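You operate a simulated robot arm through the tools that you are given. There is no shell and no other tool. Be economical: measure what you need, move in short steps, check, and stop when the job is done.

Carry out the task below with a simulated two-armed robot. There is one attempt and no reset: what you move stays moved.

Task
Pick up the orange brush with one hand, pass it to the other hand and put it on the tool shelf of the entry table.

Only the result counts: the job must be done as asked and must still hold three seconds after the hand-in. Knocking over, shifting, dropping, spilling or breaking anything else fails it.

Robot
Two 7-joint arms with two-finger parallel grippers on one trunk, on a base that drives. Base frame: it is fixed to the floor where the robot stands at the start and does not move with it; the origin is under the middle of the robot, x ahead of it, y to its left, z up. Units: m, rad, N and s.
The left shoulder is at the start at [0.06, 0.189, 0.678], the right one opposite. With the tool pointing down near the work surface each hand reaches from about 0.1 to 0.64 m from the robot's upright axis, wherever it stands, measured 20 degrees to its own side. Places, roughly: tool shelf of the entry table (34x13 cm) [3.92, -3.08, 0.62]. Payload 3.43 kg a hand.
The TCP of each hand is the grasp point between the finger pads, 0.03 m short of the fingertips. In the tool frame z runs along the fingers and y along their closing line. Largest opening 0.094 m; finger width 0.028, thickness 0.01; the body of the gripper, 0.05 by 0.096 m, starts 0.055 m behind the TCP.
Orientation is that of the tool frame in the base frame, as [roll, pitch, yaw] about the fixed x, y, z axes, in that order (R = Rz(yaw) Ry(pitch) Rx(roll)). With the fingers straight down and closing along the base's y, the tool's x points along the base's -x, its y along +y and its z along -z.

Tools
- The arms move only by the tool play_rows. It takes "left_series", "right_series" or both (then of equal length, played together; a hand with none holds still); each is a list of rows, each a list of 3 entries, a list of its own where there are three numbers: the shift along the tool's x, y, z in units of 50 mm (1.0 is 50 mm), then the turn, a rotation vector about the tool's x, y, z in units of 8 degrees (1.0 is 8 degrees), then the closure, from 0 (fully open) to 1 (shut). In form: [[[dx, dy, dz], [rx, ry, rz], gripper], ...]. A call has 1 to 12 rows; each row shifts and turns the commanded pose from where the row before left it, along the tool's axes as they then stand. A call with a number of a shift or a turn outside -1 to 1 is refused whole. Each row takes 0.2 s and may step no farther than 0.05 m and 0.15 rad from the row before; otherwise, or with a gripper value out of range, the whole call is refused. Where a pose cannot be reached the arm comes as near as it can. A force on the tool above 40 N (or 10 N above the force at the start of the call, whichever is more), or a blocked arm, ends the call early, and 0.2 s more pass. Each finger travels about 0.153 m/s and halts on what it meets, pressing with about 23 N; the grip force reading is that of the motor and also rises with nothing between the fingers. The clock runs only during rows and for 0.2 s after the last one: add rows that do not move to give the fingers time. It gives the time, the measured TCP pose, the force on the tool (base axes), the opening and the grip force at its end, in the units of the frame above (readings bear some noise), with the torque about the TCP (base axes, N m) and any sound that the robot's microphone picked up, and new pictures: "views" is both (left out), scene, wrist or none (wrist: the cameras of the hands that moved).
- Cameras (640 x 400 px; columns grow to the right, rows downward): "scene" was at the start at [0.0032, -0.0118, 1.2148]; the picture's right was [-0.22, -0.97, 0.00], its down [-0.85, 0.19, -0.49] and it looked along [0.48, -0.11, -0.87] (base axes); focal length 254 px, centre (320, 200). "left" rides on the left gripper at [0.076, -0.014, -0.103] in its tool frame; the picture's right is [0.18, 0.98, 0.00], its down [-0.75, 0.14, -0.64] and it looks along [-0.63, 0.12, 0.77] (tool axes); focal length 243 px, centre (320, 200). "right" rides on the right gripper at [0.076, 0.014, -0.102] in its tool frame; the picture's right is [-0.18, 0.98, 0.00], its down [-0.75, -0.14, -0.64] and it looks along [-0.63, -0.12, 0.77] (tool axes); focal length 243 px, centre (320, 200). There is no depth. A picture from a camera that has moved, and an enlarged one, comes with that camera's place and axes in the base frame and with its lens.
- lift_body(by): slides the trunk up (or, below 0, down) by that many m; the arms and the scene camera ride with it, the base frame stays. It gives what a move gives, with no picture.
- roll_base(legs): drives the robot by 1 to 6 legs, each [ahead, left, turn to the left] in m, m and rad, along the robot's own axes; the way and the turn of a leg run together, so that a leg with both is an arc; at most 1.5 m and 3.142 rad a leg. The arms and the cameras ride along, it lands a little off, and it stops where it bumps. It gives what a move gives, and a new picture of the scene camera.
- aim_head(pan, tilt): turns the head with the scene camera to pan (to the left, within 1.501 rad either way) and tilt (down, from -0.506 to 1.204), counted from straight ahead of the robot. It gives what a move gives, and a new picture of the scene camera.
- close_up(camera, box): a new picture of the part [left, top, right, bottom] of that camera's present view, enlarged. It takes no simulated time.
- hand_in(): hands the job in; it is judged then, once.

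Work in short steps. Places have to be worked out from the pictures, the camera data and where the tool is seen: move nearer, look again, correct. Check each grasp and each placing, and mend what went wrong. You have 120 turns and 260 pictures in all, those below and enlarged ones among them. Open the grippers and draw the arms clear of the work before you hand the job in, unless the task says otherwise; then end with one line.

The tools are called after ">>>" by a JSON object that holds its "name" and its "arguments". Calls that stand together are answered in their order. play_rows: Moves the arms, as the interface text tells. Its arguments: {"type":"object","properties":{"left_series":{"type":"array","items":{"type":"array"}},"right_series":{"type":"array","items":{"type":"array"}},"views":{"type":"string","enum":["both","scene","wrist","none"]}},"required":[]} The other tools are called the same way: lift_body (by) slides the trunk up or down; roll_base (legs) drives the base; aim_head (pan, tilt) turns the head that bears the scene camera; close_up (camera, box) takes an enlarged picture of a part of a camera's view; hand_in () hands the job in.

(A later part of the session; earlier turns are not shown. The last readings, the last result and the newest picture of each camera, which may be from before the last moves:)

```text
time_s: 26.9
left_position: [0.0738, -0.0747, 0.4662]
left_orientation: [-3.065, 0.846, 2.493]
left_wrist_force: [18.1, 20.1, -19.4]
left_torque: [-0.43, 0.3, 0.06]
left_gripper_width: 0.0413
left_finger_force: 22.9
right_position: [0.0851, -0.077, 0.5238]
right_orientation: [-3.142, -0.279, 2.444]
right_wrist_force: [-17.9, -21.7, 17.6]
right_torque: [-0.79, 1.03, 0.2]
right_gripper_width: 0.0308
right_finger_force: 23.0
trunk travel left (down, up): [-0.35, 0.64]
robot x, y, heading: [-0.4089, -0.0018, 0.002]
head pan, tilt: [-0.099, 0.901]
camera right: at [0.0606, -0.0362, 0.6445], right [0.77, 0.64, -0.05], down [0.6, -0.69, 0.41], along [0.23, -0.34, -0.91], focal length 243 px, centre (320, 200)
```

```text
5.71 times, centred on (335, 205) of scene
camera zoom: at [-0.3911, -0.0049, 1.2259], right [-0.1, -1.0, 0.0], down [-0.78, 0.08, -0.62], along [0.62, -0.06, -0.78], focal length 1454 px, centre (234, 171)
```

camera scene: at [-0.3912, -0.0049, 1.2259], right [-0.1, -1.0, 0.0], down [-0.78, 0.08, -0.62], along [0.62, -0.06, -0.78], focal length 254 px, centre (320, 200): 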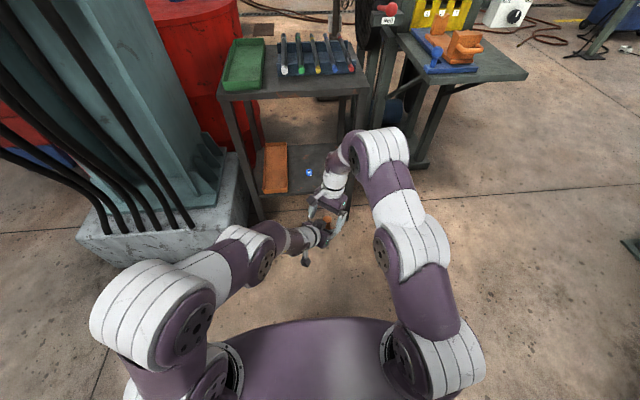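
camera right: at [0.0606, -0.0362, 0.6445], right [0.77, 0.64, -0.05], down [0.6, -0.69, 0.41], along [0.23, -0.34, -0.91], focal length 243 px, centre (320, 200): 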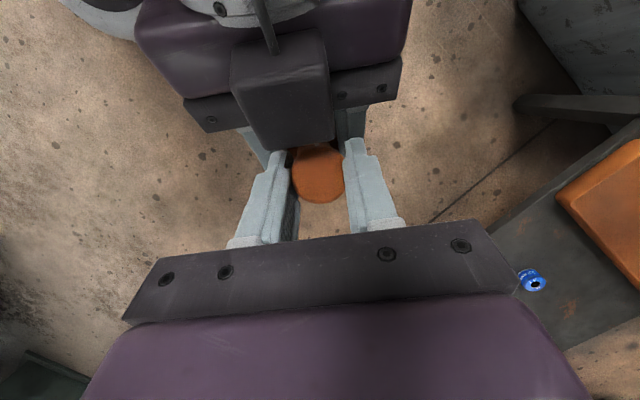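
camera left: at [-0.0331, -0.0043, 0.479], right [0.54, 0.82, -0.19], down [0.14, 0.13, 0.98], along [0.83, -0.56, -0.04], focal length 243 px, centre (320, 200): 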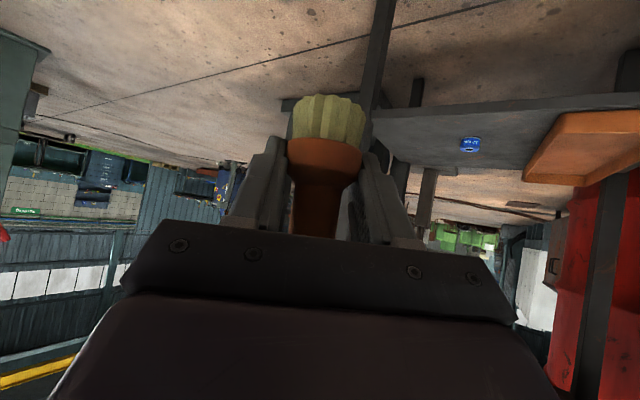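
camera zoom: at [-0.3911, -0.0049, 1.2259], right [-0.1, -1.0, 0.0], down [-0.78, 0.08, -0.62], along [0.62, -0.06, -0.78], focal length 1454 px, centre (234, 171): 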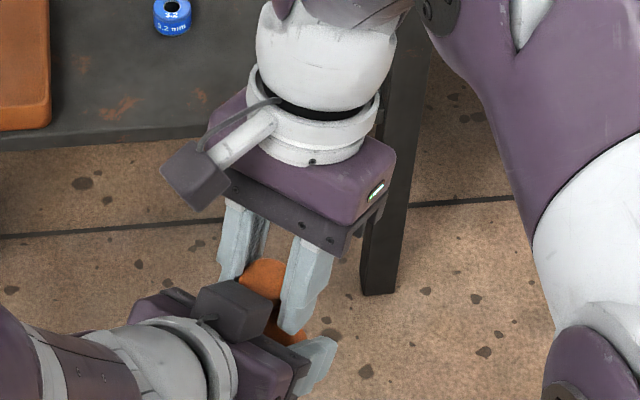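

Both hands now hold the brush (right width 0.031, on the knob). I open the left hand and check that the right keeps hold.

>>> {"name": "play_rows", "arguments": {"left_series": [[[0, 0, 0], [0, 0, 0], 0.5], [[0, 0, 0], [0, 0, 0], 0.2], [[0, 0, 0], [0, 0, 0], 0], [[0, 0, 0], [0, 0, 0], 0], [[0, 0, 0], [0, 0, 0], 0]], "right_series": [[[0, 0, 0], [0, 0, 0], 1], [[0, 0, 0], [0, 0, 0], 1], [[0, 0, 0], [0, 0, 0], 1], [[0, 0, 0], [0, 0, 0], 1], [[0, 0, 0], [0, 0, 0], 1]], "views": "wrist"}}

```text
time_s: 28.1
left_position: [0.0733, -0.076, 0.4666]
left_orientation: [-3.068, 0.849, 2.491]
left_wrist_force: [0.1, 0.3, 0.3]
left_torque: [-0.03, -0.01, 0.0]
left_gripper_width: 0.0942
left_finger_force: 0.1
right_position: [0.0861, -0.0754, 0.5245]
right_orientation: [3.14, -0.278, 2.446]
right_wrist_force: [0.1, -0.1, -0.1]
right_torque: [-0.02, 0.0, -0.01]
right_gripper_width: 0.027
right_finger_force: 23.2
trunk travel left (down, up): [-0.35, 0.64]
robot x, y, heading: [-0.4052, 0.001, 0.005]
head pan, tilt: [-0.099, 0.901]
camera right: at [0.0607, -0.0361, 0.6442], right [0.77, 0.64, -0.05], down [0.6, -0.69, 0.41], along [0.23, -0.34, -0.91], focal length 243 px, centre (320, 200)
camera left: at [-0.0331, -0.0043, 0.479], right [0.54, 0.82, -0.19], down [0.14, 0.13, 0.98], along [0.83, -0.56, -0.04], focal length 243 px, centre (320, 200)
```

right: 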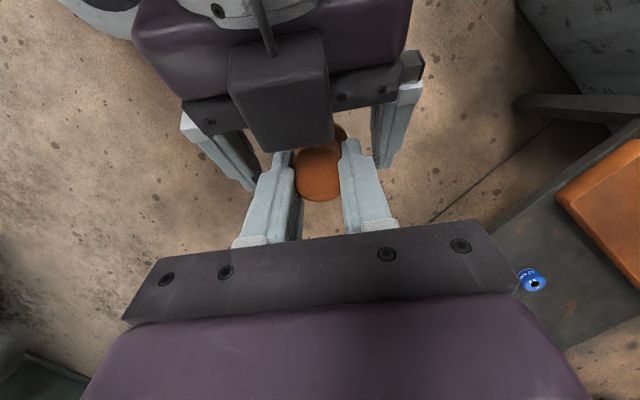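
left: 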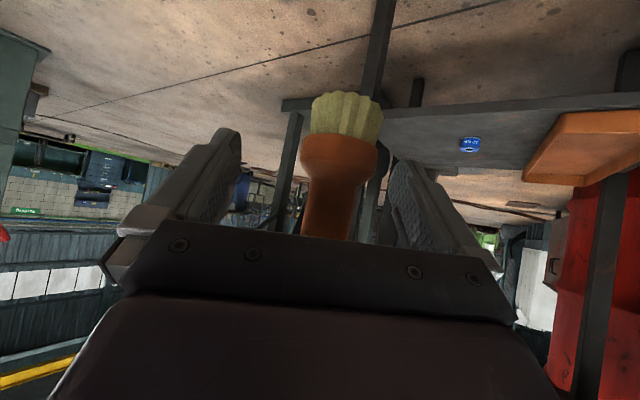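

The right hand alone holds the brush (tilted slightly). I withdraw the left hand along its axis.

>>> {"name": "play_rows", "arguments": {"left_series": [[[0.1, 0, -0.6], [0, 0, 0], 0], [[0.1, 0, -0.8], [0, 0, 0], 0], [[0, 0, -0.9], [0, 0, 0], 0], [[0, 0, -0.9], [0, 0, 0], 0], [[0, 0, 0], [0, 0, 0], 0]]}}

```text
time_s: 29.2
left_position: [-0.0203, 0.0097, 0.5669]
left_orientation: [-3.066, 0.847, 2.494]
left_wrist_force: [0.5, 0.0, 0.3]
left_torque: [-0.01, 0.0, -0.05]
left_gripper_width: 0.094
left_finger_force: 0.0
right_position: [0.0865, -0.0776, 0.524]
right_orientation: [3.141, -0.279, 2.445]
right_wrist_force: [-0.4, 0.5, -0.9]
right_torque: [-0.02, -0.02, -0.02]
right_gripper_width: 0.0265
right_finger_force: 22.7
trunk travel left (down, up): [-0.35, 0.64]
robot x, y, heading: [-0.4046, 0.0035, 0.001]
head pan, tilt: [-0.099, 0.901]
camera scene: at [-0.3913, -0.0048, 1.2259], right [-0.1, -1.0, 0.0], down [-0.78, 0.08, -0.62], along [0.62, -0.06, -0.78], focal length 254 px, centre (320, 200)
camera left: at [-0.1267, 0.0815, 0.5777], right [0.54, 0.82, -0.19], down [0.13, 0.14, 0.98], along [0.83, -0.55, -0.04], focal length 243 px, centre (320, 200)
```

scene: 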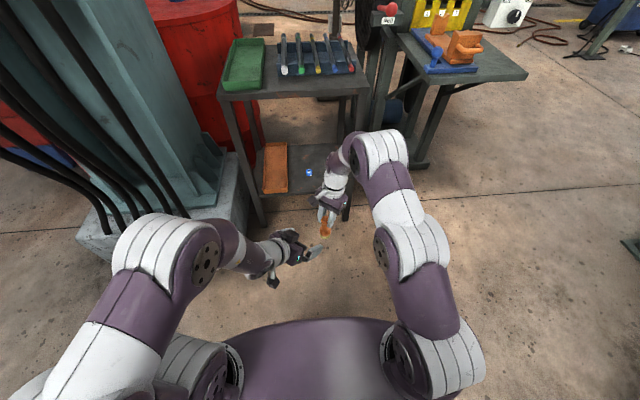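
left: 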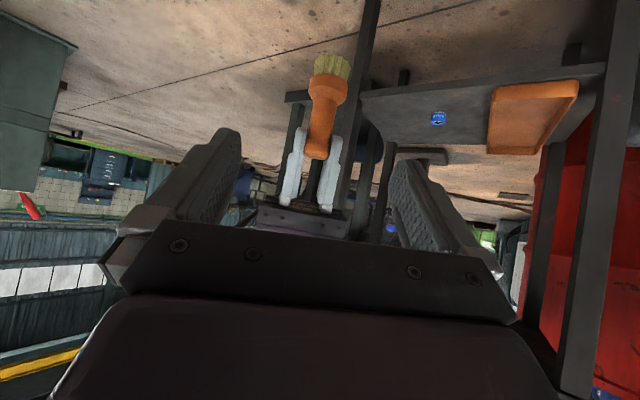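

The handover succeeded. Now I look toward the entry table at (3.92, -3.08).

>>> {"name": "aim_head", "arguments": {"pan": -0.62, "tilt": 0.15}}

>>> {"name": "close_up", "arguments": {"camera": "scene", "box": [200, 100, 440, 250]}}

```text
time_s: 30.4
left_position: [-0.0201, 0.0102, 0.5657]
left_orientation: [-3.066, 0.848, 2.493]
left_wrist_force: [-0.3, -0.2, 0.9]
left_torque: [0.01, 0.02, 0.0]
left_gripper_width: 0.0942
left_finger_force: 0.0
right_position: [0.0852, -0.076, 0.5254]
right_orientation: [-3.14, -0.277, 2.447]
right_wrist_force: [0.7, 1.3, 1.2]
right_torque: [-0.03, 0.01, -0.02]
right_gripper_width: 0.0264
right_finger_force: 22.7
trunk travel left (down, up): [-0.35, 0.64]
robot x, y, heading: [-0.4042, -0.0037, 0.006]
head pan, tilt: [-0.62, 0.15]
camera scene: at [-0.3907, -0.0512, 1.2921], right [-0.58, -0.82, 0.0], down [-0.12, 0.09, -0.99], along [0.81, -0.57, -0.15], focal length 254 px, centre (320, 200)
```

scene: 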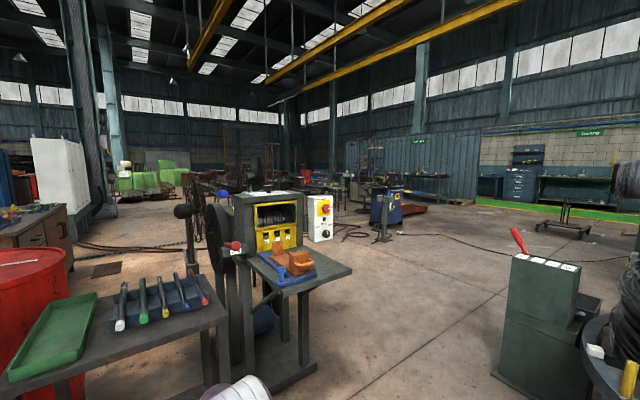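

```text
2.67 times, centred on (320, 175) of scene
camera zoom: at [-0.3907, -0.0512, 1.2921], right [-0.58, -0.82, 0.0], down [-0.12, 0.09, -0.99], along [0.81, -0.57, -0.15], focal length 678 px, centre (320, 267)
```

zoom: 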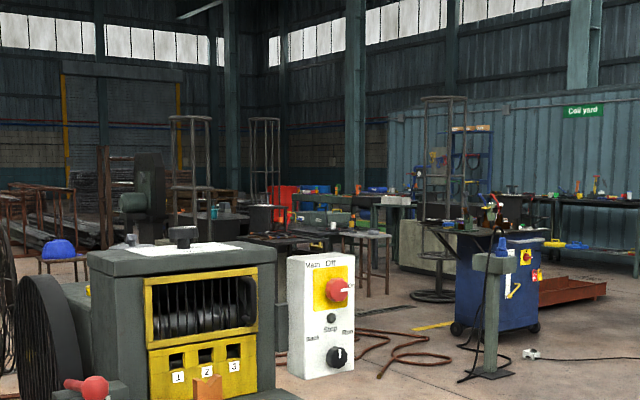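

The entry table is hidden behind the white control box; the way leads between the vice table (corner ~(0.54, -0.9)) and the green pedestal (~(-0.08, -1.88)). I turn right and drive to the middle of that gap in two short moves.

>>> {"name": "roll_base", "arguments": {"legs": [[0, 0, -1.12], [0.75, 0, 0]]}}

>>> {"name": "aim_head", "arguments": {"pan": 0, "tilt": 0.5}}

```text
time_s: 37.4
left_position: [0.0871, -1.0627, 0.5664]
left_orientation: [-3.065, 0.846, 1.343]
left_wrist_force: [-0.2, 0.1, 0.1]
left_torque: [-0.02, -0.01, 0.02]
left_gripper_width: 0.0938
left_finger_force: 0.1
right_position: [0.0518, -1.1935, 0.5244]
right_orientation: [3.141, -0.28, 1.295]
right_wrist_force: [0.7, -0.7, -0.1]
right_torque: [0.02, -0.02, -0.02]
right_gripper_width: 0.0263
right_finger_force: 23.1
trunk travel left (down, up): [-0.35, 0.64]
robot x, y, heading: [-0.0831, -0.7124, -1.147]
head pan, tilt: [-0.62, 0.15]
camera scene: at [-0.1235, -0.7484, 1.2921], right [-0.98, 0.2, 0.0], down [0.03, 0.15, -0.99], along [-0.19, -0.97, -0.15], focal length 254 px, centre (320, 200)
```

scene: 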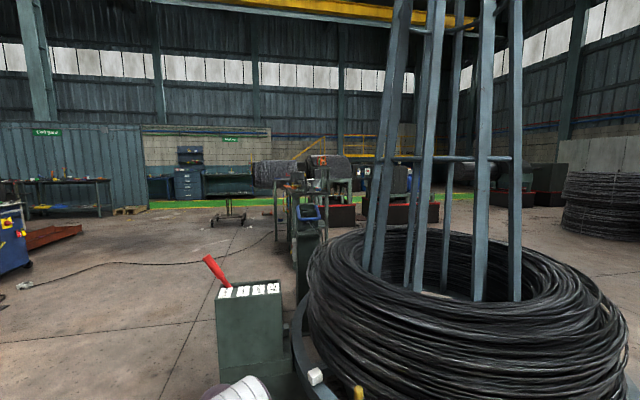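

```text
time_s: 38.4
left_position: [0.0873, -1.0625, 0.5649]
left_orientation: [-3.067, 0.849, 1.343]
left_wrist_force: [-0.4, 0.4, 0.1]
left_torque: [0.01, -0.02, 0.02]
left_gripper_width: 0.094
left_finger_force: 0.0
right_position: [0.0509, -1.1949, 0.5238]
right_orientation: [3.141, -0.279, 1.295]
right_wrist_force: [-0.1, -0.2, -0.7]
right_torque: [0.01, 0.01, 0.01]
right_gripper_width: 0.0263
right_finger_force: 22.3
trunk travel left (down, up): [-0.35, 0.64]
robot x, y, heading: [-0.0809, -0.7152, -1.148]
head pan, tilt: [0.0, 0.499]
camera scene: at [-0.0682, -0.7402, 1.2598], right [-0.91, -0.41, 0.0], down [-0.2, 0.44, -0.88], along [0.36, -0.8, -0.48], focal length 254 px, centre (320, 200)
```

scene: 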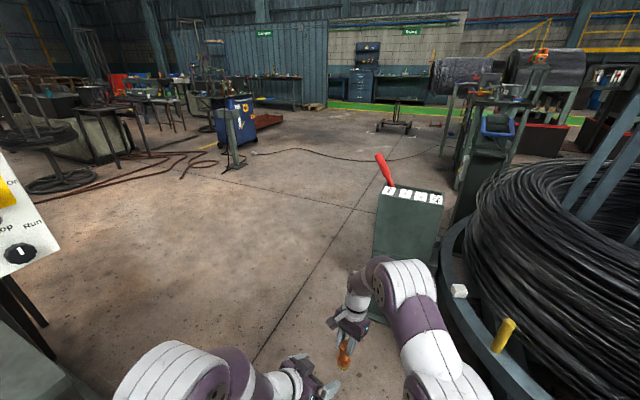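

The gap is tight for the elbows, so I raise the trunk 0.35 m (needed for the shelf anyway) so the arms clear the pedestal and vice table, and look toward the vice table corner.

>>> {"name": "lift_body", "arguments": {"by": 0.35}}

>>> {"name": "aim_head", "arguments": {"pan": 0.5, "tilt": 0.8}}

```text
time_s: 41.9
left_position: [0.0873, -1.0631, 0.916]
left_orientation: [-3.066, 0.848, 1.343]
left_wrist_force: [0.1, 0.5, 0.2]
left_torque: [-0.01, -0.01, 0.01]
left_gripper_width: 0.094
left_finger_force: 0.1
right_position: [0.052, -1.1936, 0.874]
right_orientation: [-3.141, -0.28, 1.296]
right_wrist_force: [0.4, 0.7, 0.0]
right_torque: [0.03, 0.02, -0.01]
right_gripper_width: 0.0265
right_finger_force: 22.8
trunk travel left (down, up): [-0.7, 0.29]
robot x, y, heading: [-0.0756, -0.7136, -1.148]
head pan, tilt: [0.0, 0.499]
```

```text
time_s: 42.8
left_position: [0.0873, -1.0631, 0.9159]
left_orientation: [-3.066, 0.849, 1.346]
left_wrist_force: [0.1, 0.2, -0.1]
left_torque: [0.0, 0.04, 0.0]
left_gripper_width: 0.0941
left_finger_force: 0.0
right_position: [0.0522, -1.1934, 0.8743]
right_orientation: [-3.14, -0.278, 1.296]
right_wrist_force: [-0.2, -0.1, -1.9]
right_torque: [0.01, -0.01, 0.0]
right_gripper_width: 0.0262
right_finger_force: 23.1
trunk travel left (down, up): [-0.7, 0.29]
robot x, y, heading: [-0.0817, -0.7153, -1.144]
head pan, tilt: [0.499, 0.799]
camera scene: at [-0.0412, -0.7061, 1.5839], right [-0.6, -0.8, 0.0], down [-0.57, 0.43, -0.7], along [0.56, -0.42, -0.72], focal length 254 px, centre (320, 200)
```

scene: 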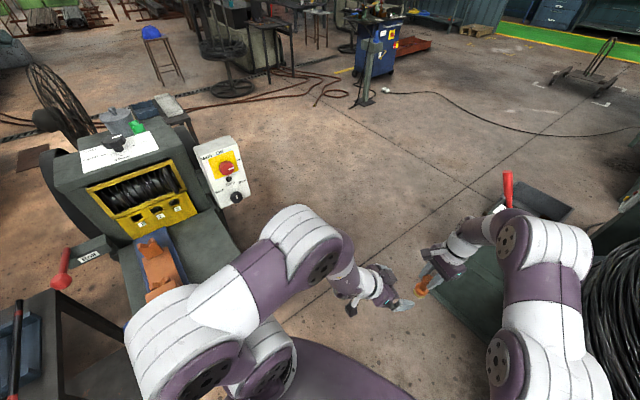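

The path is clear. I turn slightly left and drive 0.75 m through the gap.

>>> {"name": "roll_base", "arguments": {"legs": [[0, 0, 0.11], [0.8, 0, 0]]}}

>>> {"name": "aim_head", "arguments": {"pan": 0.45, "tilt": 0.35}}

```text
time_s: 47.5
left_position: [0.5103, -1.7168, 0.9158]
left_orientation: [-3.067, 0.848, 1.443]
left_wrist_force: [0.0, 0.3, -0.3]
left_torque: [0.01, -0.02, 0.03]
left_gripper_width: 0.0941
left_finger_force: 0.1
right_position: [0.4887, -1.8511, 0.8749]
right_orientation: [-3.141, -0.28, 1.393]
right_wrist_force: [0.2, 0.0, -0.3]
right_torque: [0.0, -0.01, 0.02]
right_gripper_width: 0.0259
right_finger_force: 22.9
trunk travel left (down, up): [-0.7, 0.29]
robot x, y, heading: [0.3126, -1.3875, -1.054]
head pan, tilt: [0.499, 0.799]
camera scene: at [0.3492, -1.3744, 1.5838], right [-0.52, -0.85, 0.0], down [-0.61, 0.38, -0.7], along [0.59, -0.36, -0.72], focal length 254 px, centre (320, 200)
```

scene: 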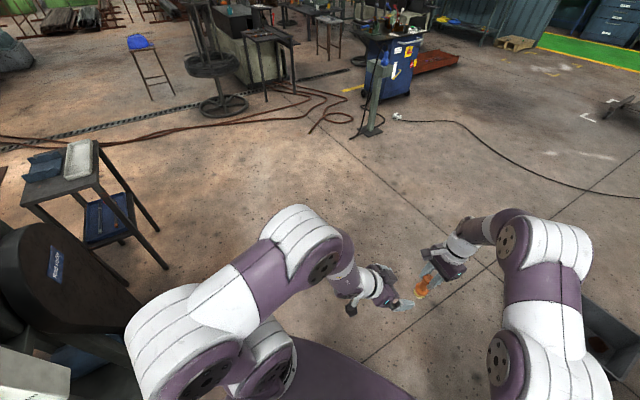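

```text
time_s: 48.4
left_position: [0.5104, -1.7155, 0.9154]
left_orientation: [-3.066, 0.848, 1.441]
left_wrist_force: [-0.3, -0.6, 0.1]
left_torque: [-0.01, -0.03, -0.01]
left_gripper_width: 0.0939
left_finger_force: 0.1
right_position: [0.4891, -1.8515, 0.8746]
right_orientation: [-3.141, -0.279, 1.392]
right_wrist_force: [0.0, -0.5, -1.0]
right_torque: [0.02, 0.0, 0.01]
right_gripper_width: 0.0263
right_finger_force: 23.2
trunk travel left (down, up): [-0.7, 0.29]
robot x, y, heading: [0.3078, -1.3882, -1.053]
head pan, tilt: [0.45, 0.351]
camera scene: at [0.3572, -1.3844, 1.6234], right [-0.56, -0.83, 0.0], down [-0.28, 0.19, -0.94], along [0.77, -0.53, -0.34], focal length 254 px, centre (320, 200)
```

scene: 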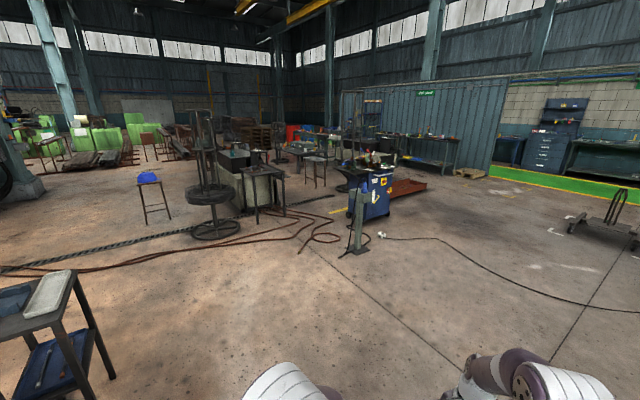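

The predicted table position lands at about pixel (283, 176), next to the machine with the wheel. I zoom in there.

>>> {"name": "close_up", "arguments": {"camera": "scene", "box": [180, 130, 350, 240]}}

```text
3.64 times, centred on (265, 185) of scene
camera zoom: at [0.3572, -1.3844, 1.6234], right [-0.56, -0.83, 0.0], down [-0.28, 0.19, -0.94], along [0.77, -0.53, -0.34], focal length 925 px, centre (520, 254)
```

zoom: 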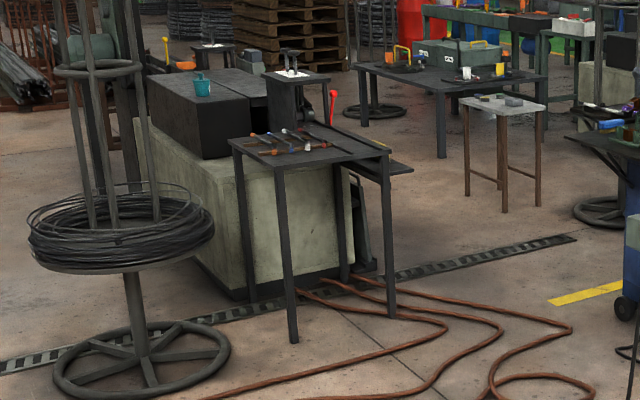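

The table's feet put it at x 3.7–4.2, y -2.55 to -3.01, with the narrow shelf on its right side centred at (3.92, -3.08). I turn and drive 2.3 m toward it, stopping before the hoses for a better look.

>>> {"name": "roll_base", "arguments": {"legs": [[0, 0, 0.527], [1.2, 0, 0], [1.1, 0, 0]]}}

>>> {"name": "aim_head", "arguments": {"pan": 0.15, "tilt": 0.6}}

```text
time_s: 61.2
left_position: [2.6205, -2.7586, 0.9155]
left_orientation: [-3.067, 0.849, 1.927]
left_wrist_force: [-0.1, 0.0, -1.0]
left_torque: [0.01, 0.0, 0.01]
left_gripper_width: 0.0941
left_finger_force: 0.0
right_position: [2.6648, -2.8876, 0.8741]
right_orientation: [-3.141, -0.278, 1.876]
right_wrist_force: [-0.4, -0.5, -0.3]
right_torque: [0.01, 0.0, -0.02]
right_gripper_width: 0.0264
right_finger_force: 23.0
trunk travel left (down, up): [-0.7, 0.29]
robot x, y, heading: [2.2912, -2.559, -0.567]
head pan, tilt: [0.45, 0.351]
camera scene: at [2.3326, -2.5347, 1.6234], right [-0.12, -0.99, 0.0], down [-0.34, 0.04, -0.94], along [0.93, -0.11, -0.34], focal length 254 px, centre (320, 200)
```

scene: 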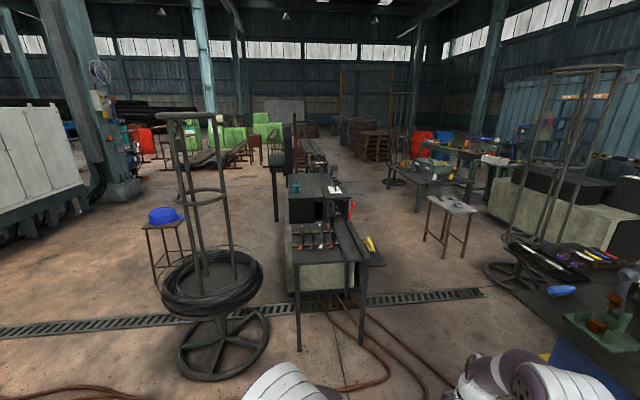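

```text
time_s: 62.0
left_position: [2.6224, -2.7584, 0.916]
left_orientation: [-3.066, 0.85, 1.927]
left_wrist_force: [0.4, -0.2, 0.4]
left_torque: [-0.03, 0.01, 0.01]
left_gripper_width: 0.0941
left_finger_force: 0.0
right_position: [2.6628, -2.8873, 0.8747]
right_orientation: [-3.141, -0.281, 1.875]
right_wrist_force: [-0.8, -0.2, -1.8]
right_torque: [-0.03, -0.04, 0.02]
right_gripper_width: 0.0263
right_finger_force: 23.3
trunk travel left (down, up): [-0.7, 0.29]
robot x, y, heading: [2.287, -2.5604, -0.563]
head pan, tilt: [0.15, 0.6]
camera scene: at [2.3206, -2.5594, 1.6007], right [-0.4, -0.91, 0.0], down [-0.52, 0.23, -0.83], along [0.75, -0.33, -0.56], focal length 254 px, centre (320, 200)
```

scene: 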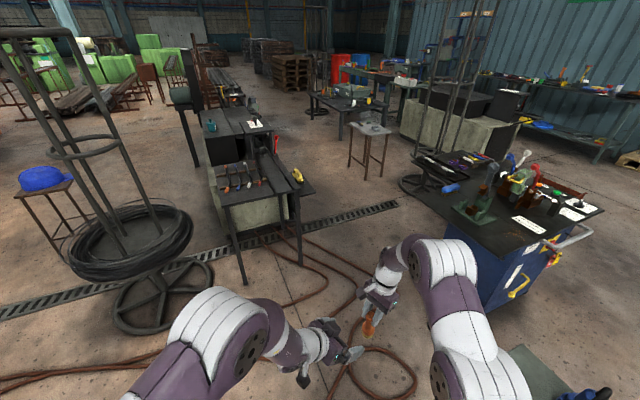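

>>> {"name": "close_up", "arguments": {"camera": "scene", "box": [190, 110, 350, 220]}}

>>> {"name": "close_up", "arguments": {"camera": "scene", "box": [220, 200, 480, 370]}}

```text
3.64 times, centred on (270, 165) of scene
camera zoom: at [2.3206, -2.5594, 1.6007], right [-0.4, -0.91, 0.0], down [-0.52, 0.23, -0.83], along [0.75, -0.33, -0.56], focal length 925 px, centre (502, 327)
```

zoom: 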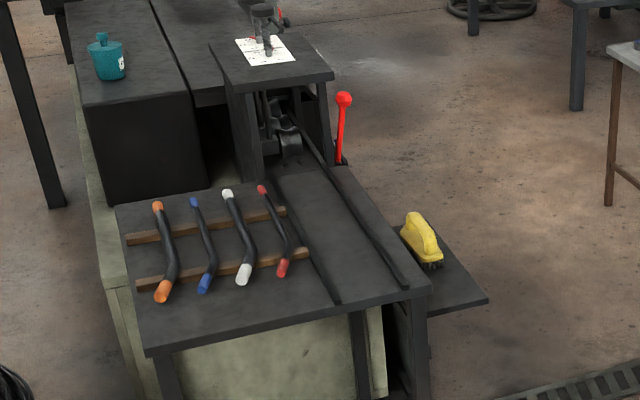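

```text
2.35 times, centred on (350, 285) of scene
camera zoom: at [2.3206, -2.5594, 1.6007], right [-0.4, -0.91, 0.0], down [-0.52, 0.23, -0.83], along [0.75, -0.33, -0.56], focal length 599 px, centre (249, 0)
```

zoom: 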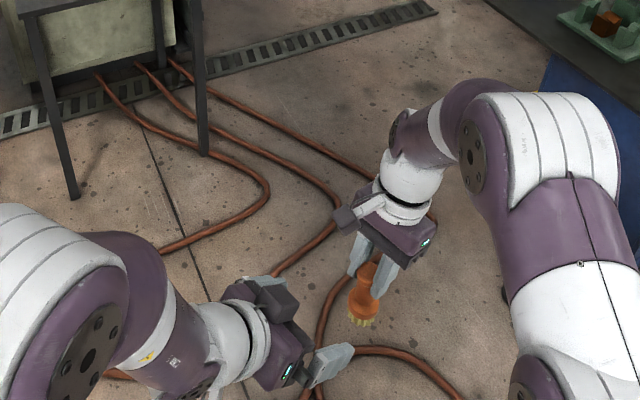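

The shelf (z≈0.62) has a yellow brush near its middle at (3.91, -3.09), so I'll use the free near end around (3.80, -3.09). I raise the trunk a little, turn to heading 0.3 and sidle closer across the floor.

>>> {"name": "lift_body", "arguments": {"by": 0.06}}

>>> {"name": "roll_base", "arguments": {"legs": [[0, 0, 0.863], [0.45, -0.45, 0]]}}

>>> {"name": "aim_head", "arguments": {"pan": -0.2, "tilt": 0.8}}

```text
time_s: 63.0
left_position: [2.6208, -2.758, 0.9754]
left_orientation: [-3.065, 0.849, 1.924]
left_wrist_force: [-0.9, -0.6, -0.3]
left_torque: [0.02, 0.02, 0.01]
left_gripper_width: 0.0938
left_finger_force: 0.1
right_position: [2.664, -2.8878, 0.9349]
right_orientation: [3.141, -0.279, 1.877]
right_wrist_force: [0.4, -0.6, -0.8]
right_torque: [0.02, -0.06, 0.0]
right_gripper_width: 0.0262
right_finger_force: 22.8
trunk travel left (down, up): [-0.76, 0.23]
robot x, y, heading: [2.2951, -2.5594, -0.568]
head pan, tilt: [0.15, 0.6]
```

```text
time_s: 68.8
left_position: [3.2252, -2.7418, 0.9748]
left_orientation: [-3.067, 0.849, 2.767]
left_wrist_force: [-0.7, 0.0, 0.1]
left_torque: [0.02, 0.01, -0.02]
left_gripper_width: 0.0937
left_finger_force: 0.1
right_position: [3.3496, -2.7945, 0.9347]
right_orientation: [3.141, -0.281, 2.718]
right_wrist_force: [0.2, 0.0, -0.5]
right_torque: [0.0, 0.0, 0.03]
right_gripper_width: 0.0263
right_finger_force: 22.6
trunk travel left (down, up): [-0.76, 0.23]
robot x, y, heading: [2.8596, -2.8599, 0.279]
head pan, tilt: [0.15, 0.6]
camera scene: at [2.8786, -2.8318, 1.6607], right [0.41, -0.91, 0.0], down [-0.51, -0.23, -0.82], along [0.75, 0.34, -0.57], focal length 254 px, centre (320, 200)
```

scene: 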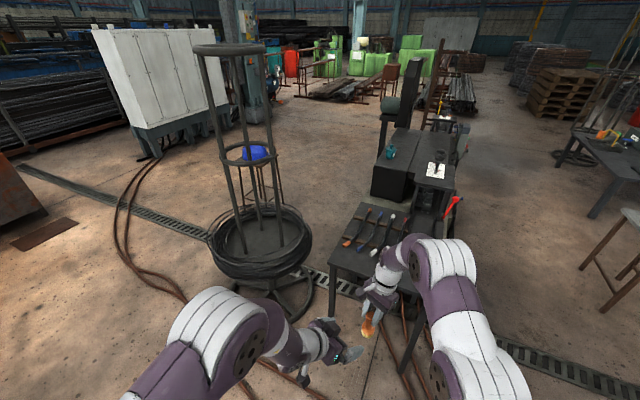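

```text
time_s: 69.7
left_position: [3.2245, -2.7406, 0.9761]
left_orientation: [-3.067, 0.849, 2.768]
left_wrist_force: [-0.5, 0.3, -0.2]
left_torque: [-0.02, 0.0, 0.0]
left_gripper_width: 0.0939
left_finger_force: 0.1
right_position: [3.3499, -2.795, 0.9349]
right_orientation: [-3.141, -0.28, 2.719]
right_wrist_force: [-0.7, -0.9, -0.8]
right_torque: [0.02, -0.01, -0.01]
right_gripper_width: 0.0263
right_finger_force: 23.2
trunk travel left (down, up): [-0.76, 0.23]
robot x, y, heading: [2.8536, -2.8551, 0.276]
head pan, tilt: [-0.201, 0.799]
camera scene: at [2.8784, -2.8621, 1.6439], right [0.08, -1.0, 0.0], down [-0.71, -0.05, -0.7], along [0.7, 0.05, -0.72], focal length 254 px, centre (320, 200)
```

scene: 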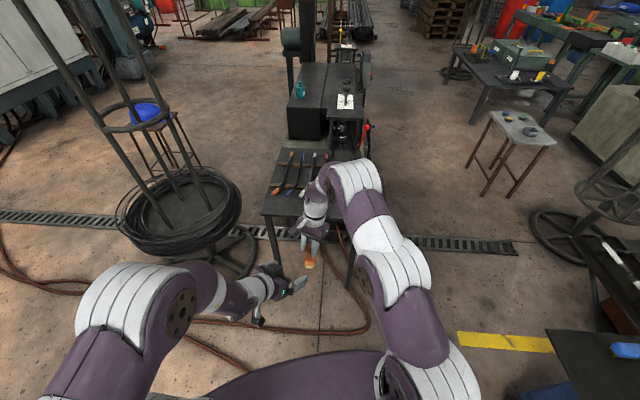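

The blue cart's corner is at about (3.18, -3.49), so I keep left of it: a stand at about (3.24, -3.02), facing +x.

>>> {"name": "roll_base", "arguments": {"legs": [[0, 0, -0.277], [0.38, -0.16, 0]]}}

>>> {"name": "aim_head", "arguments": {"pan": -0.25, "tilt": 0.9}}

```text
time_s: 73.1
left_position: [3.6191, -3.0056, 0.9746]
left_orientation: [-3.065, 0.848, 2.49]
left_wrist_force: [-0.3, -0.5, -0.8]
left_torque: [0.03, 0.03, 0.02]
left_gripper_width: 0.094
left_finger_force: 0.1
right_position: [3.7248, -3.0896, 0.9343]
right_orientation: [3.14, -0.278, 2.442]
right_wrist_force: [0.0, 0.8, -1.0]
right_torque: [-0.02, -0.02, -0.03]
right_gripper_width: 0.0264
right_finger_force: 22.9
trunk travel left (down, up): [-0.76, 0.23]
robot x, y, heading: [3.2372, -3.0133, -0.003]
head pan, tilt: [-0.201, 0.799]
camera scene: at [3.2521, -3.0263, 1.6438], right [-0.2, -0.98, 0.0], down [-0.7, 0.14, -0.7], along [0.68, -0.14, -0.72], focal length 254 px, centre (320, 200)
```

scene: 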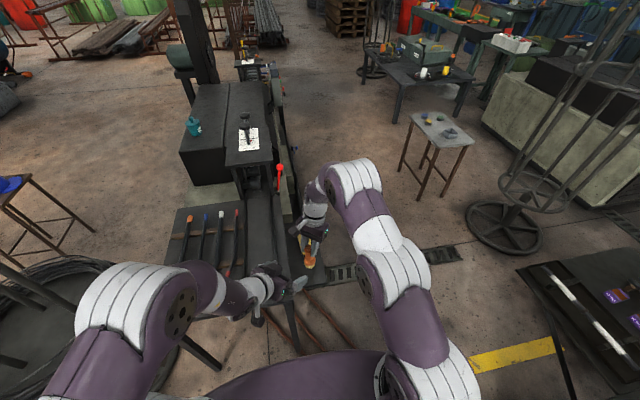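

```text
time_s: 73.8
left_position: [3.6205, -3.0058, 0.975]
left_orientation: [-3.067, 0.848, 2.491]
left_wrist_force: [0.3, 0.7, -0.4]
left_torque: [0.02, 0.01, 0.0]
left_gripper_width: 0.0939
left_finger_force: 0.1
right_position: [3.7248, -3.0917, 0.935]
right_orientation: [-3.141, -0.279, 2.443]
right_wrist_force: [-0.4, 0.2, -0.4]
right_torque: [-0.05, -0.02, -0.02]
right_gripper_width: 0.0263
right_finger_force: 22.9
trunk travel left (down, up): [-0.76, 0.23]
robot x, y, heading: [3.2333, -3.0087, -0.001]
head pan, tilt: [-0.25, 0.901]
camera scene: at [3.2469, -3.029, 1.6359], right [-0.25, -0.97, 0.0], down [-0.76, 0.19, -0.62], along [0.6, -0.15, -0.78], focal length 254 px, centre (320, 200)
```

scene: 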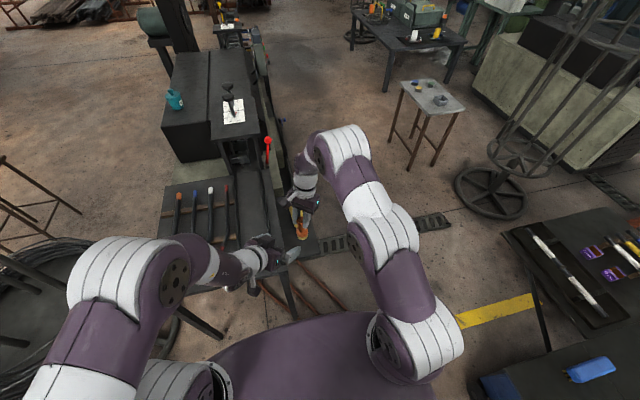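

The right hand is already over the near end of the shelf. I zoom in on the shelf and hand.

>>> {"name": "close_up", "arguments": {"camera": "scene", "box": [230, 150, 370, 290]}}

>>> {"name": "close_up", "arguments": {"camera": "right", "box": [0, 0, 640, 400]}}

>>> {"name": "close_up", "arguments": {"camera": "left", "box": [0, 0, 640, 400]}}

```text
2.86 times, centred on (300, 220) of scene
camera zoom: at [3.2469, -3.029, 1.6359], right [-0.25, -0.97, 0.0], down [-0.76, 0.19, -0.62], along [0.6, -0.15, -0.78], focal length 727 px, centre (377, 143)
```

zoom: 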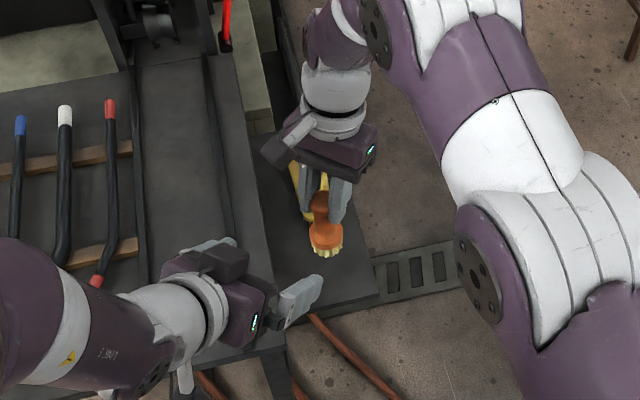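

```text
1.00 times, centred on (320, 200) of right (not enlarged: the box is as wide or as high as the picture)
camera zoom: at [3.7003, -3.0503, 1.054], right [0.77, 0.64, -0.05], down [0.6, -0.69, 0.41], along [0.23, -0.34, -0.91], focal length 243 px, centre (320, 200)
```

zoom: 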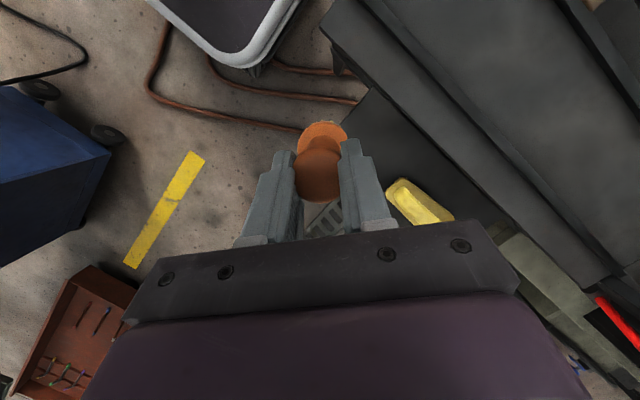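

```text
1.00 times, centred on (320, 200) of left (not enlarged: the box is as wide or as high as the picture)
camera zoom: at [3.5134, -2.9324, 0.9873], right [0.54, 0.82, -0.19], down [0.14, 0.13, 0.98], along [0.83, -0.56, -0.04], focal length 243 px, centre (320, 200)
```

zoom: 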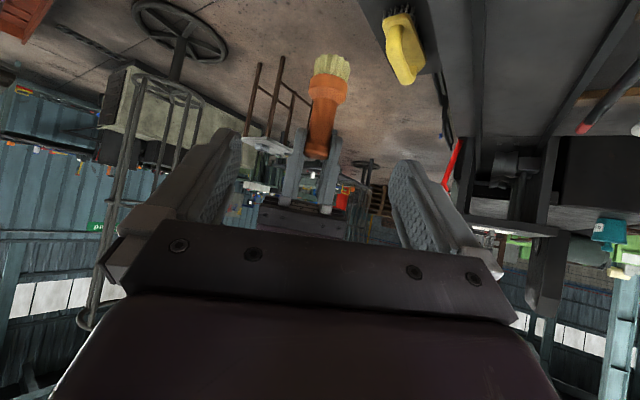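

The brush hangs vertical, with its base 0.112 m below the right TCP; the free shelf end spans x 3.75–3.87. I raise the left hand out of the way and shift the right hand 7.5 cm forward to (3.80, -3.085).

>>> {"name": "play_rows", "arguments": {"left_series": [[[-0.7, 0, -0.6], [0, 0, 0], 0], [[-0.7, 0, -0.6], [0, 0, 0], 0], [[-0.7, 0, -0.6], [0, 0, 0], 0], [[0, 0, 0], [0, 0, 0], 0]], "right_series": [[[-0.35, 0.35, -0.1], [0, 0, 0], 1], [[-0.35, 0.35, -0.1], [0, 0, 0], 1], [[-0.34, 0.34, -0.1], [0, 0, 0], 1], [[0, 0, 0], [0, 0, 0], 1]]}}

```text
time_s: 74.8
left_position: [3.626, -2.9992, 1.1144]
left_orientation: [-3.065, 0.846, 2.49]
left_wrist_force: [0.6, -0.1, 0.4]
left_torque: [-0.02, -0.01, 0.0]
left_gripper_width: 0.0938
left_finger_force: 0.1
right_position: [3.7607, -3.0898, 0.9212]
right_orientation: [-3.142, -0.278, 2.442]
right_wrist_force: [0.2, -0.2, -0.5]
right_torque: [-0.02, 0.0, 0.0]
right_gripper_width: 0.0262
right_finger_force: 22.8
right hand out of reach, approached as far as the arm can: row 2, 3
trunk travel left (down, up): [-0.76, 0.23]
robot x, y, heading: [3.2289, -3.0144, -0.001]
head pan, tilt: [-0.25, 0.901]
camera scene: at [3.2471, -3.0289, 1.6359], right [-0.25, -0.97, 0.0], down [-0.76, 0.19, -0.62], along [0.6, -0.15, -0.78], focal length 254 px, centre (320, 200)
camera right: at [3.7362, -3.0487, 1.0406], right [0.77, 0.64, -0.05], down [0.6, -0.69, 0.41], along [0.23, -0.34, -0.91], focal length 243 px, centre (320, 200)
camera left: at [3.5196, -2.9274, 1.126], right [0.54, 0.82, -0.19], down [0.14, 0.13, 0.98], along [0.83, -0.56, -0.04], focal length 243 px, centre (320, 200)
```

scene: 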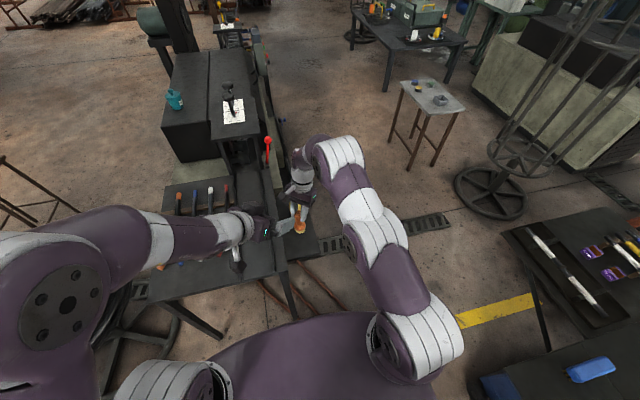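
right: 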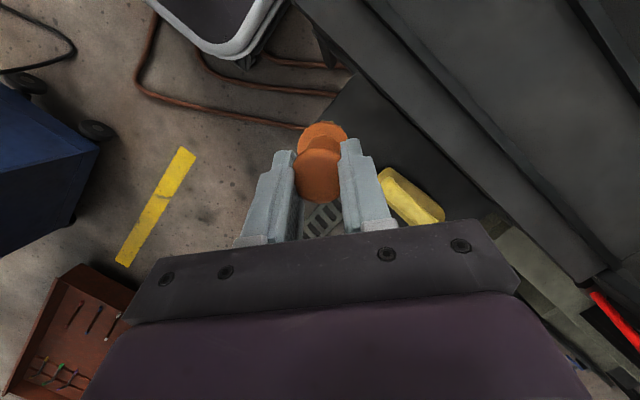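
left: 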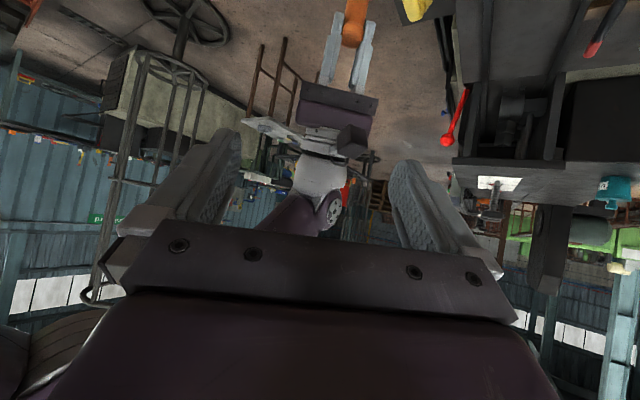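

Right TCP is at (3.761, -3.090). I roll the base 4 cm forward, then lower the trunk 16 cm to bring the brush just above the shelf.

>>> {"name": "roll_base", "arguments": {"legs": [[0.04, 0, 0]]}}

>>> {"name": "lift_body", "arguments": {"by": -0.1}}

>>> {"name": "close_up", "arguments": {"camera": "scene", "box": [230, 150, 370, 290]}}

>>> {"name": "close_up", "arguments": {"camera": "right", "box": [0, 0, 640, 400]}}

```text
time_s: 75.7
left_position: [3.6641, -2.9998, 1.1148]
left_orientation: [-3.07, 0.85, 2.486]
left_wrist_force: [-0.8, 0.9, -0.4]
left_torque: [-0.03, 0.02, 0.03]
left_gripper_width: 0.0939
left_finger_force: 0.0
right_position: [3.7991, -3.0883, 0.9221]
right_orientation: [3.14, -0.277, 2.442]
right_wrist_force: [-0.1, 0.5, -1.2]
right_torque: [0.03, -0.02, -0.01]
right_gripper_width: 0.0262
right_finger_force: 22.9
trunk travel left (down, up): [-0.76, 0.23]
robot x, y, heading: [3.2701, -3.0164, -0.007]
head pan, tilt: [-0.25, 0.901]
camera scene: at [3.2827, -3.0287, 1.636], right [-0.25, -0.97, 0.0], down [-0.76, 0.2, -0.62], along [0.6, -0.16, -0.78], focal length 254 px, centre (320, 200)
```

scene: 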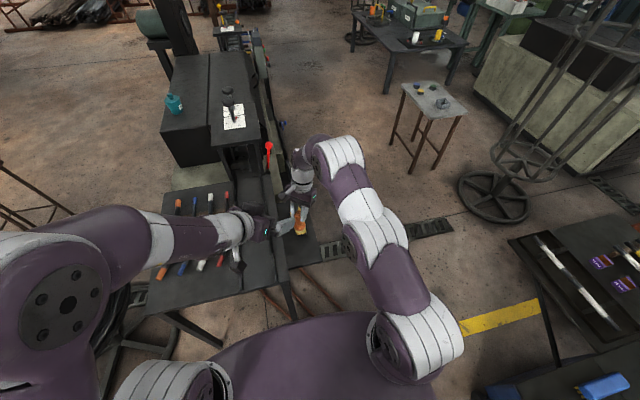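

```text
time_s: 77.0
left_position: [3.6652, -3.0001, 1.0148]
left_orientation: [-3.067, 0.848, 2.489]
left_wrist_force: [0.6, 0.1, -0.4]
left_torque: [0.01, 0.0, -0.01]
left_gripper_width: 0.0939
left_finger_force: 0.0
right_position: [3.7993, -3.0902, 0.8215]
right_orientation: [3.14, -0.278, 2.443]
right_wrist_force: [-0.3, 0.0, -1.8]
right_torque: [-0.03, 0.02, 0.0]
right_gripper_width: 0.0263
right_finger_force: 23.3
trunk travel left (down, up): [-0.66, 0.33]
robot x, y, heading: [3.2723, -3.0095, -0.004]
head pan, tilt: [-0.25, 0.901]
```

```text
2.86 times, centred on (300, 220) of scene
camera zoom: at [3.2857, -3.0289, 1.536], right [-0.25, -0.97, 0.0], down [-0.76, 0.2, -0.62], along [0.6, -0.15, -0.78], focal length 727 px, centre (377, 143)
```

zoom: 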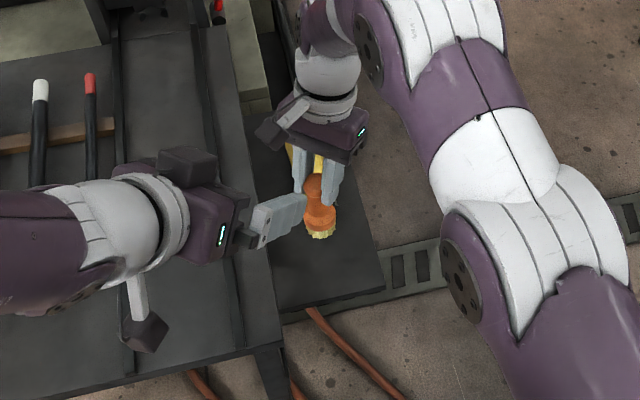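

```text
1.00 times, centred on (320, 200) of right (not enlarged: the box is as wide or as high as the picture)
camera zoom: at [3.7752, -3.0491, 0.9413], right [0.77, 0.64, -0.05], down [0.6, -0.69, 0.41], along [0.23, -0.34, -0.91], focal length 243 px, centre (320, 200)
```

zoom: 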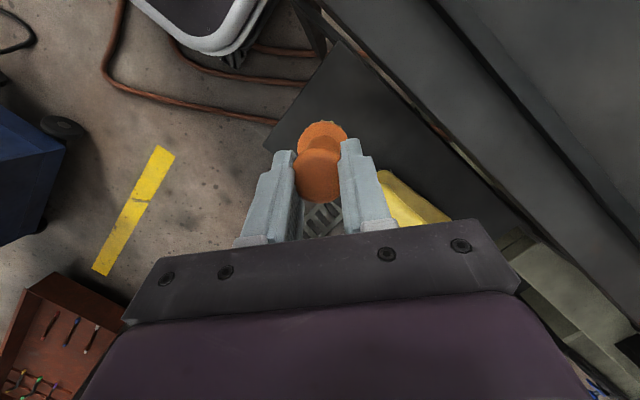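

The brush is over the shelf at about (3.79, -3.085), clear of the yellow brush (near end x≈3.88) and inside the shelf edges. I lower the trunk another 7.5 cm.

>>> {"name": "lift_body", "arguments": {"by": -0.072}}

>>> {"name": "close_up", "arguments": {"camera": "scene", "box": [260, 170, 350, 260]}}

>>> {"name": "close_up", "arguments": {"camera": "left", "box": [160, 0, 480, 200]}}

```text
time_s: 78.1
left_position: [3.6652, -2.9999, 0.9413]
left_orientation: [-3.066, 0.848, 2.49]
left_wrist_force: [-0.1, 0.6, 0.1]
left_torque: [0.02, 0.0, -0.02]
left_gripper_width: 0.094
left_finger_force: 0.1
right_position: [3.8007, -3.0902, 0.7505]
right_orientation: [-3.141, -0.279, 2.443]
right_wrist_force: [0.5, 0.2, -0.9]
right_torque: [0.02, -0.02, -0.03]
right_gripper_width: 0.0264
right_finger_force: 23.2
trunk travel left (down, up): [-0.588, 0.402]
robot x, y, heading: [3.273, -3.0088, 0.001]
head pan, tilt: [-0.25, 0.901]
```

```text
4.44 times, centred on (305, 215) of scene
camera zoom: at [3.2858, -3.0289, 1.4639], right [-0.25, -0.97, 0.0], down [-0.76, 0.2, -0.62], along [0.6, -0.15, -0.78], focal length 1131 px, centre (387, 133)
```

zoom: 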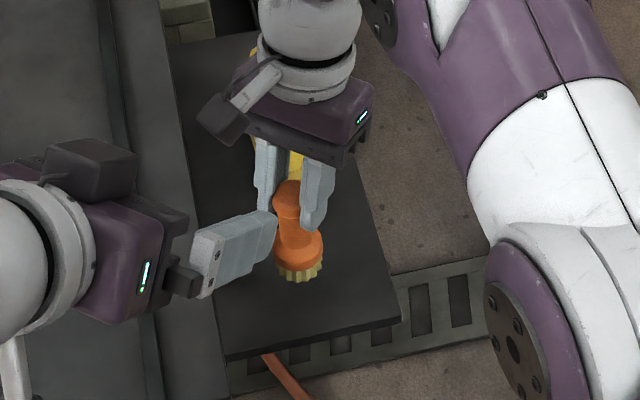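

```text
2.00 times, centred on (320, 100) of left
camera zoom: at [3.559, -2.9278, 0.9541], right [0.54, 0.82, -0.19], down [0.14, 0.13, 0.98], along [0.83, -0.56, -0.04], focal length 485 px, centre (320, 400)
```

zoom: 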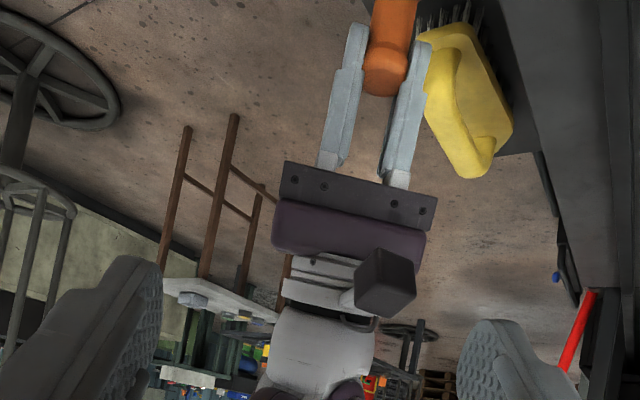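

The base is now about 1–2 cm above the shelf. I lower in small arm steps, watching the force.

>>> {"name": "play_rows", "arguments": {"right_series": [[[-0.022, 0, 0.077], [0, 0, 0], 1], [[-0.022, 0, 0.077], [0, 0, 0], 1], [[-0.022, 0, 0.077], [0, 0, 0], 1], [[0, 0, 0], [0, 0, 0], 1]], "views": "none"}}

>>> {"name": "play_rows", "arguments": {"right_series": [[[-0.011, 0, 0.038], [0, 0, 0], 1], [[-0.011, 0, 0.038], [0, 0, 0], 1], [[0, 0, 0], [0, 0, 0], 1]], "views": "none"}}

>>> {"name": "close_up", "arguments": {"camera": "scene", "box": [260, 170, 350, 260]}}

```text
time_s: 79.1
left_position: [3.6652, -3.0, 0.9418]
left_orientation: [-3.068, 0.847, 2.49]
left_wrist_force: [-0.8, -1.1, -0.3]
left_torque: [0.01, -0.01, -0.04]
left_gripper_width: 0.094
left_finger_force: 0.1
right_position: [3.8003, -3.0888, 0.7369]
right_orientation: [-3.14, -0.279, 2.442]
right_wrist_force: [0.4, 0.3, -0.2]
right_torque: [-0.01, 0.0, 0.02]
right_gripper_width: 0.0265
right_finger_force: 23.3
trunk travel left (down, up): [-0.588, 0.402]
robot x, y, heading: [3.2747, -3.0134, -0.006]
head pan, tilt: [-0.25, 0.901]
```

```text
time_s: 79.9
left_position: [3.6651, -2.9994, 0.941]
left_orientation: [-3.067, 0.848, 2.49]
left_wrist_force: [0.6, -0.4, -0.3]
left_torque: [0.01, -0.03, -0.02]
left_gripper_width: 0.0938
left_finger_force: 0.0
right_position: [3.7995, -3.0901, 0.7327]
right_orientation: [3.141, -0.28, 2.442]
right_wrist_force: [-0.3, 0.3, -1.1]
right_torque: [0.02, -0.02, 0.01]
right_gripper_width: 0.0263
right_finger_force: 23.2
trunk travel left (down, up): [-0.588, 0.402]
robot x, y, heading: [3.2734, -3.0157, -0.003]
head pan, tilt: [-0.25, 0.901]
```

```text
4.44 times, centred on (305, 215) of scene
camera zoom: at [3.2861, -3.0289, 1.4639], right [-0.25, -0.97, 0.0], down [-0.76, 0.2, -0.62], along [0.6, -0.15, -0.78], focal length 1131 px, centre (387, 133)
```

zoom: 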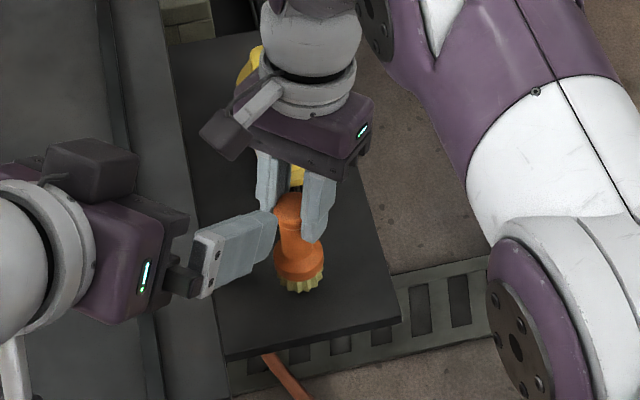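

No contact yet. I continue down in 2 mm steps.

>>> {"name": "play_rows", "arguments": {"right_series": [[[-0.011, 0, 0.038], [0, 0, 0], 1], [[-0.011, 0, 0.038], [0, 0, 0], 1], [[0, 0, 0], [0, 0, 0], 1]], "views": "none"}}

```text
time_s: 80.7
left_position: [3.666, -3.0003, 0.9427]
left_orientation: [-3.067, 0.848, 2.488]
left_wrist_force: [-0.3, -0.2, 0.1]
left_torque: [-0.02, 0.01, 0.0]
left_gripper_width: 0.0941
left_finger_force: 0.0
right_position: [3.7993, -3.0892, 0.7288]
right_orientation: [-3.141, -0.279, 2.443]
right_wrist_force: [0.5, -0.1, -1.9]
right_torque: [-0.01, 0.0, -0.01]
right_gripper_width: 0.0263
right_finger_force: 23.1
trunk travel left (down, up): [-0.588, 0.402]
robot x, y, heading: [3.271, -3.0105, -0.003]
head pan, tilt: [-0.25, 0.901]
```

Still free; another few millimetres.

>>> {"name": "play_rows", "arguments": {"right_series": [[[-0.011, 0, 0.038], [0, 0, 0], 1], [[-0.011, 0, 0.038], [0, 0, 0], 1], [[0, 0, 0], [0, 0, 0], 1]], "views": "none"}}

>>> {"name": "close_up", "arguments": {"camera": "scene", "box": [275, 190, 335, 245]}}

```text
time_s: 81.5
left_position: [3.6656, -2.9992, 0.9422]
left_orientation: [-3.067, 0.848, 2.489]
left_wrist_force: [-0.3, 0.2, -0.1]
left_torque: [-0.03, -0.04, -0.02]
left_gripper_width: 0.0942
left_finger_force: 0.0
right_position: [3.8, -3.0882, 0.7264]
right_orientation: [-3.142, -0.279, 2.442]
right_wrist_force: [-0.2, -0.5, -1.5]
right_torque: [0.0, 0.01, -0.01]
right_gripper_width: 0.0263
right_finger_force: 23.1
trunk travel left (down, up): [-0.588, 0.402]
robot x, y, heading: [3.2738, -3.0135, -0.006]
head pan, tilt: [-0.25, 0.901]
```

```text
7.27 times, centred on (305, 218) of scene
camera zoom: at [3.2861, -3.0289, 1.4639], right [-0.25, -0.97, 0.0], down [-0.76, 0.2, -0.62], along [0.6, -0.15, -0.78], focal length 1850 px, centre (429, 73)
```

zoom: 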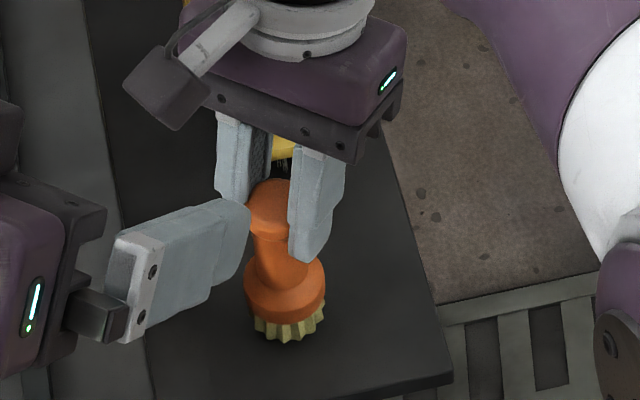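

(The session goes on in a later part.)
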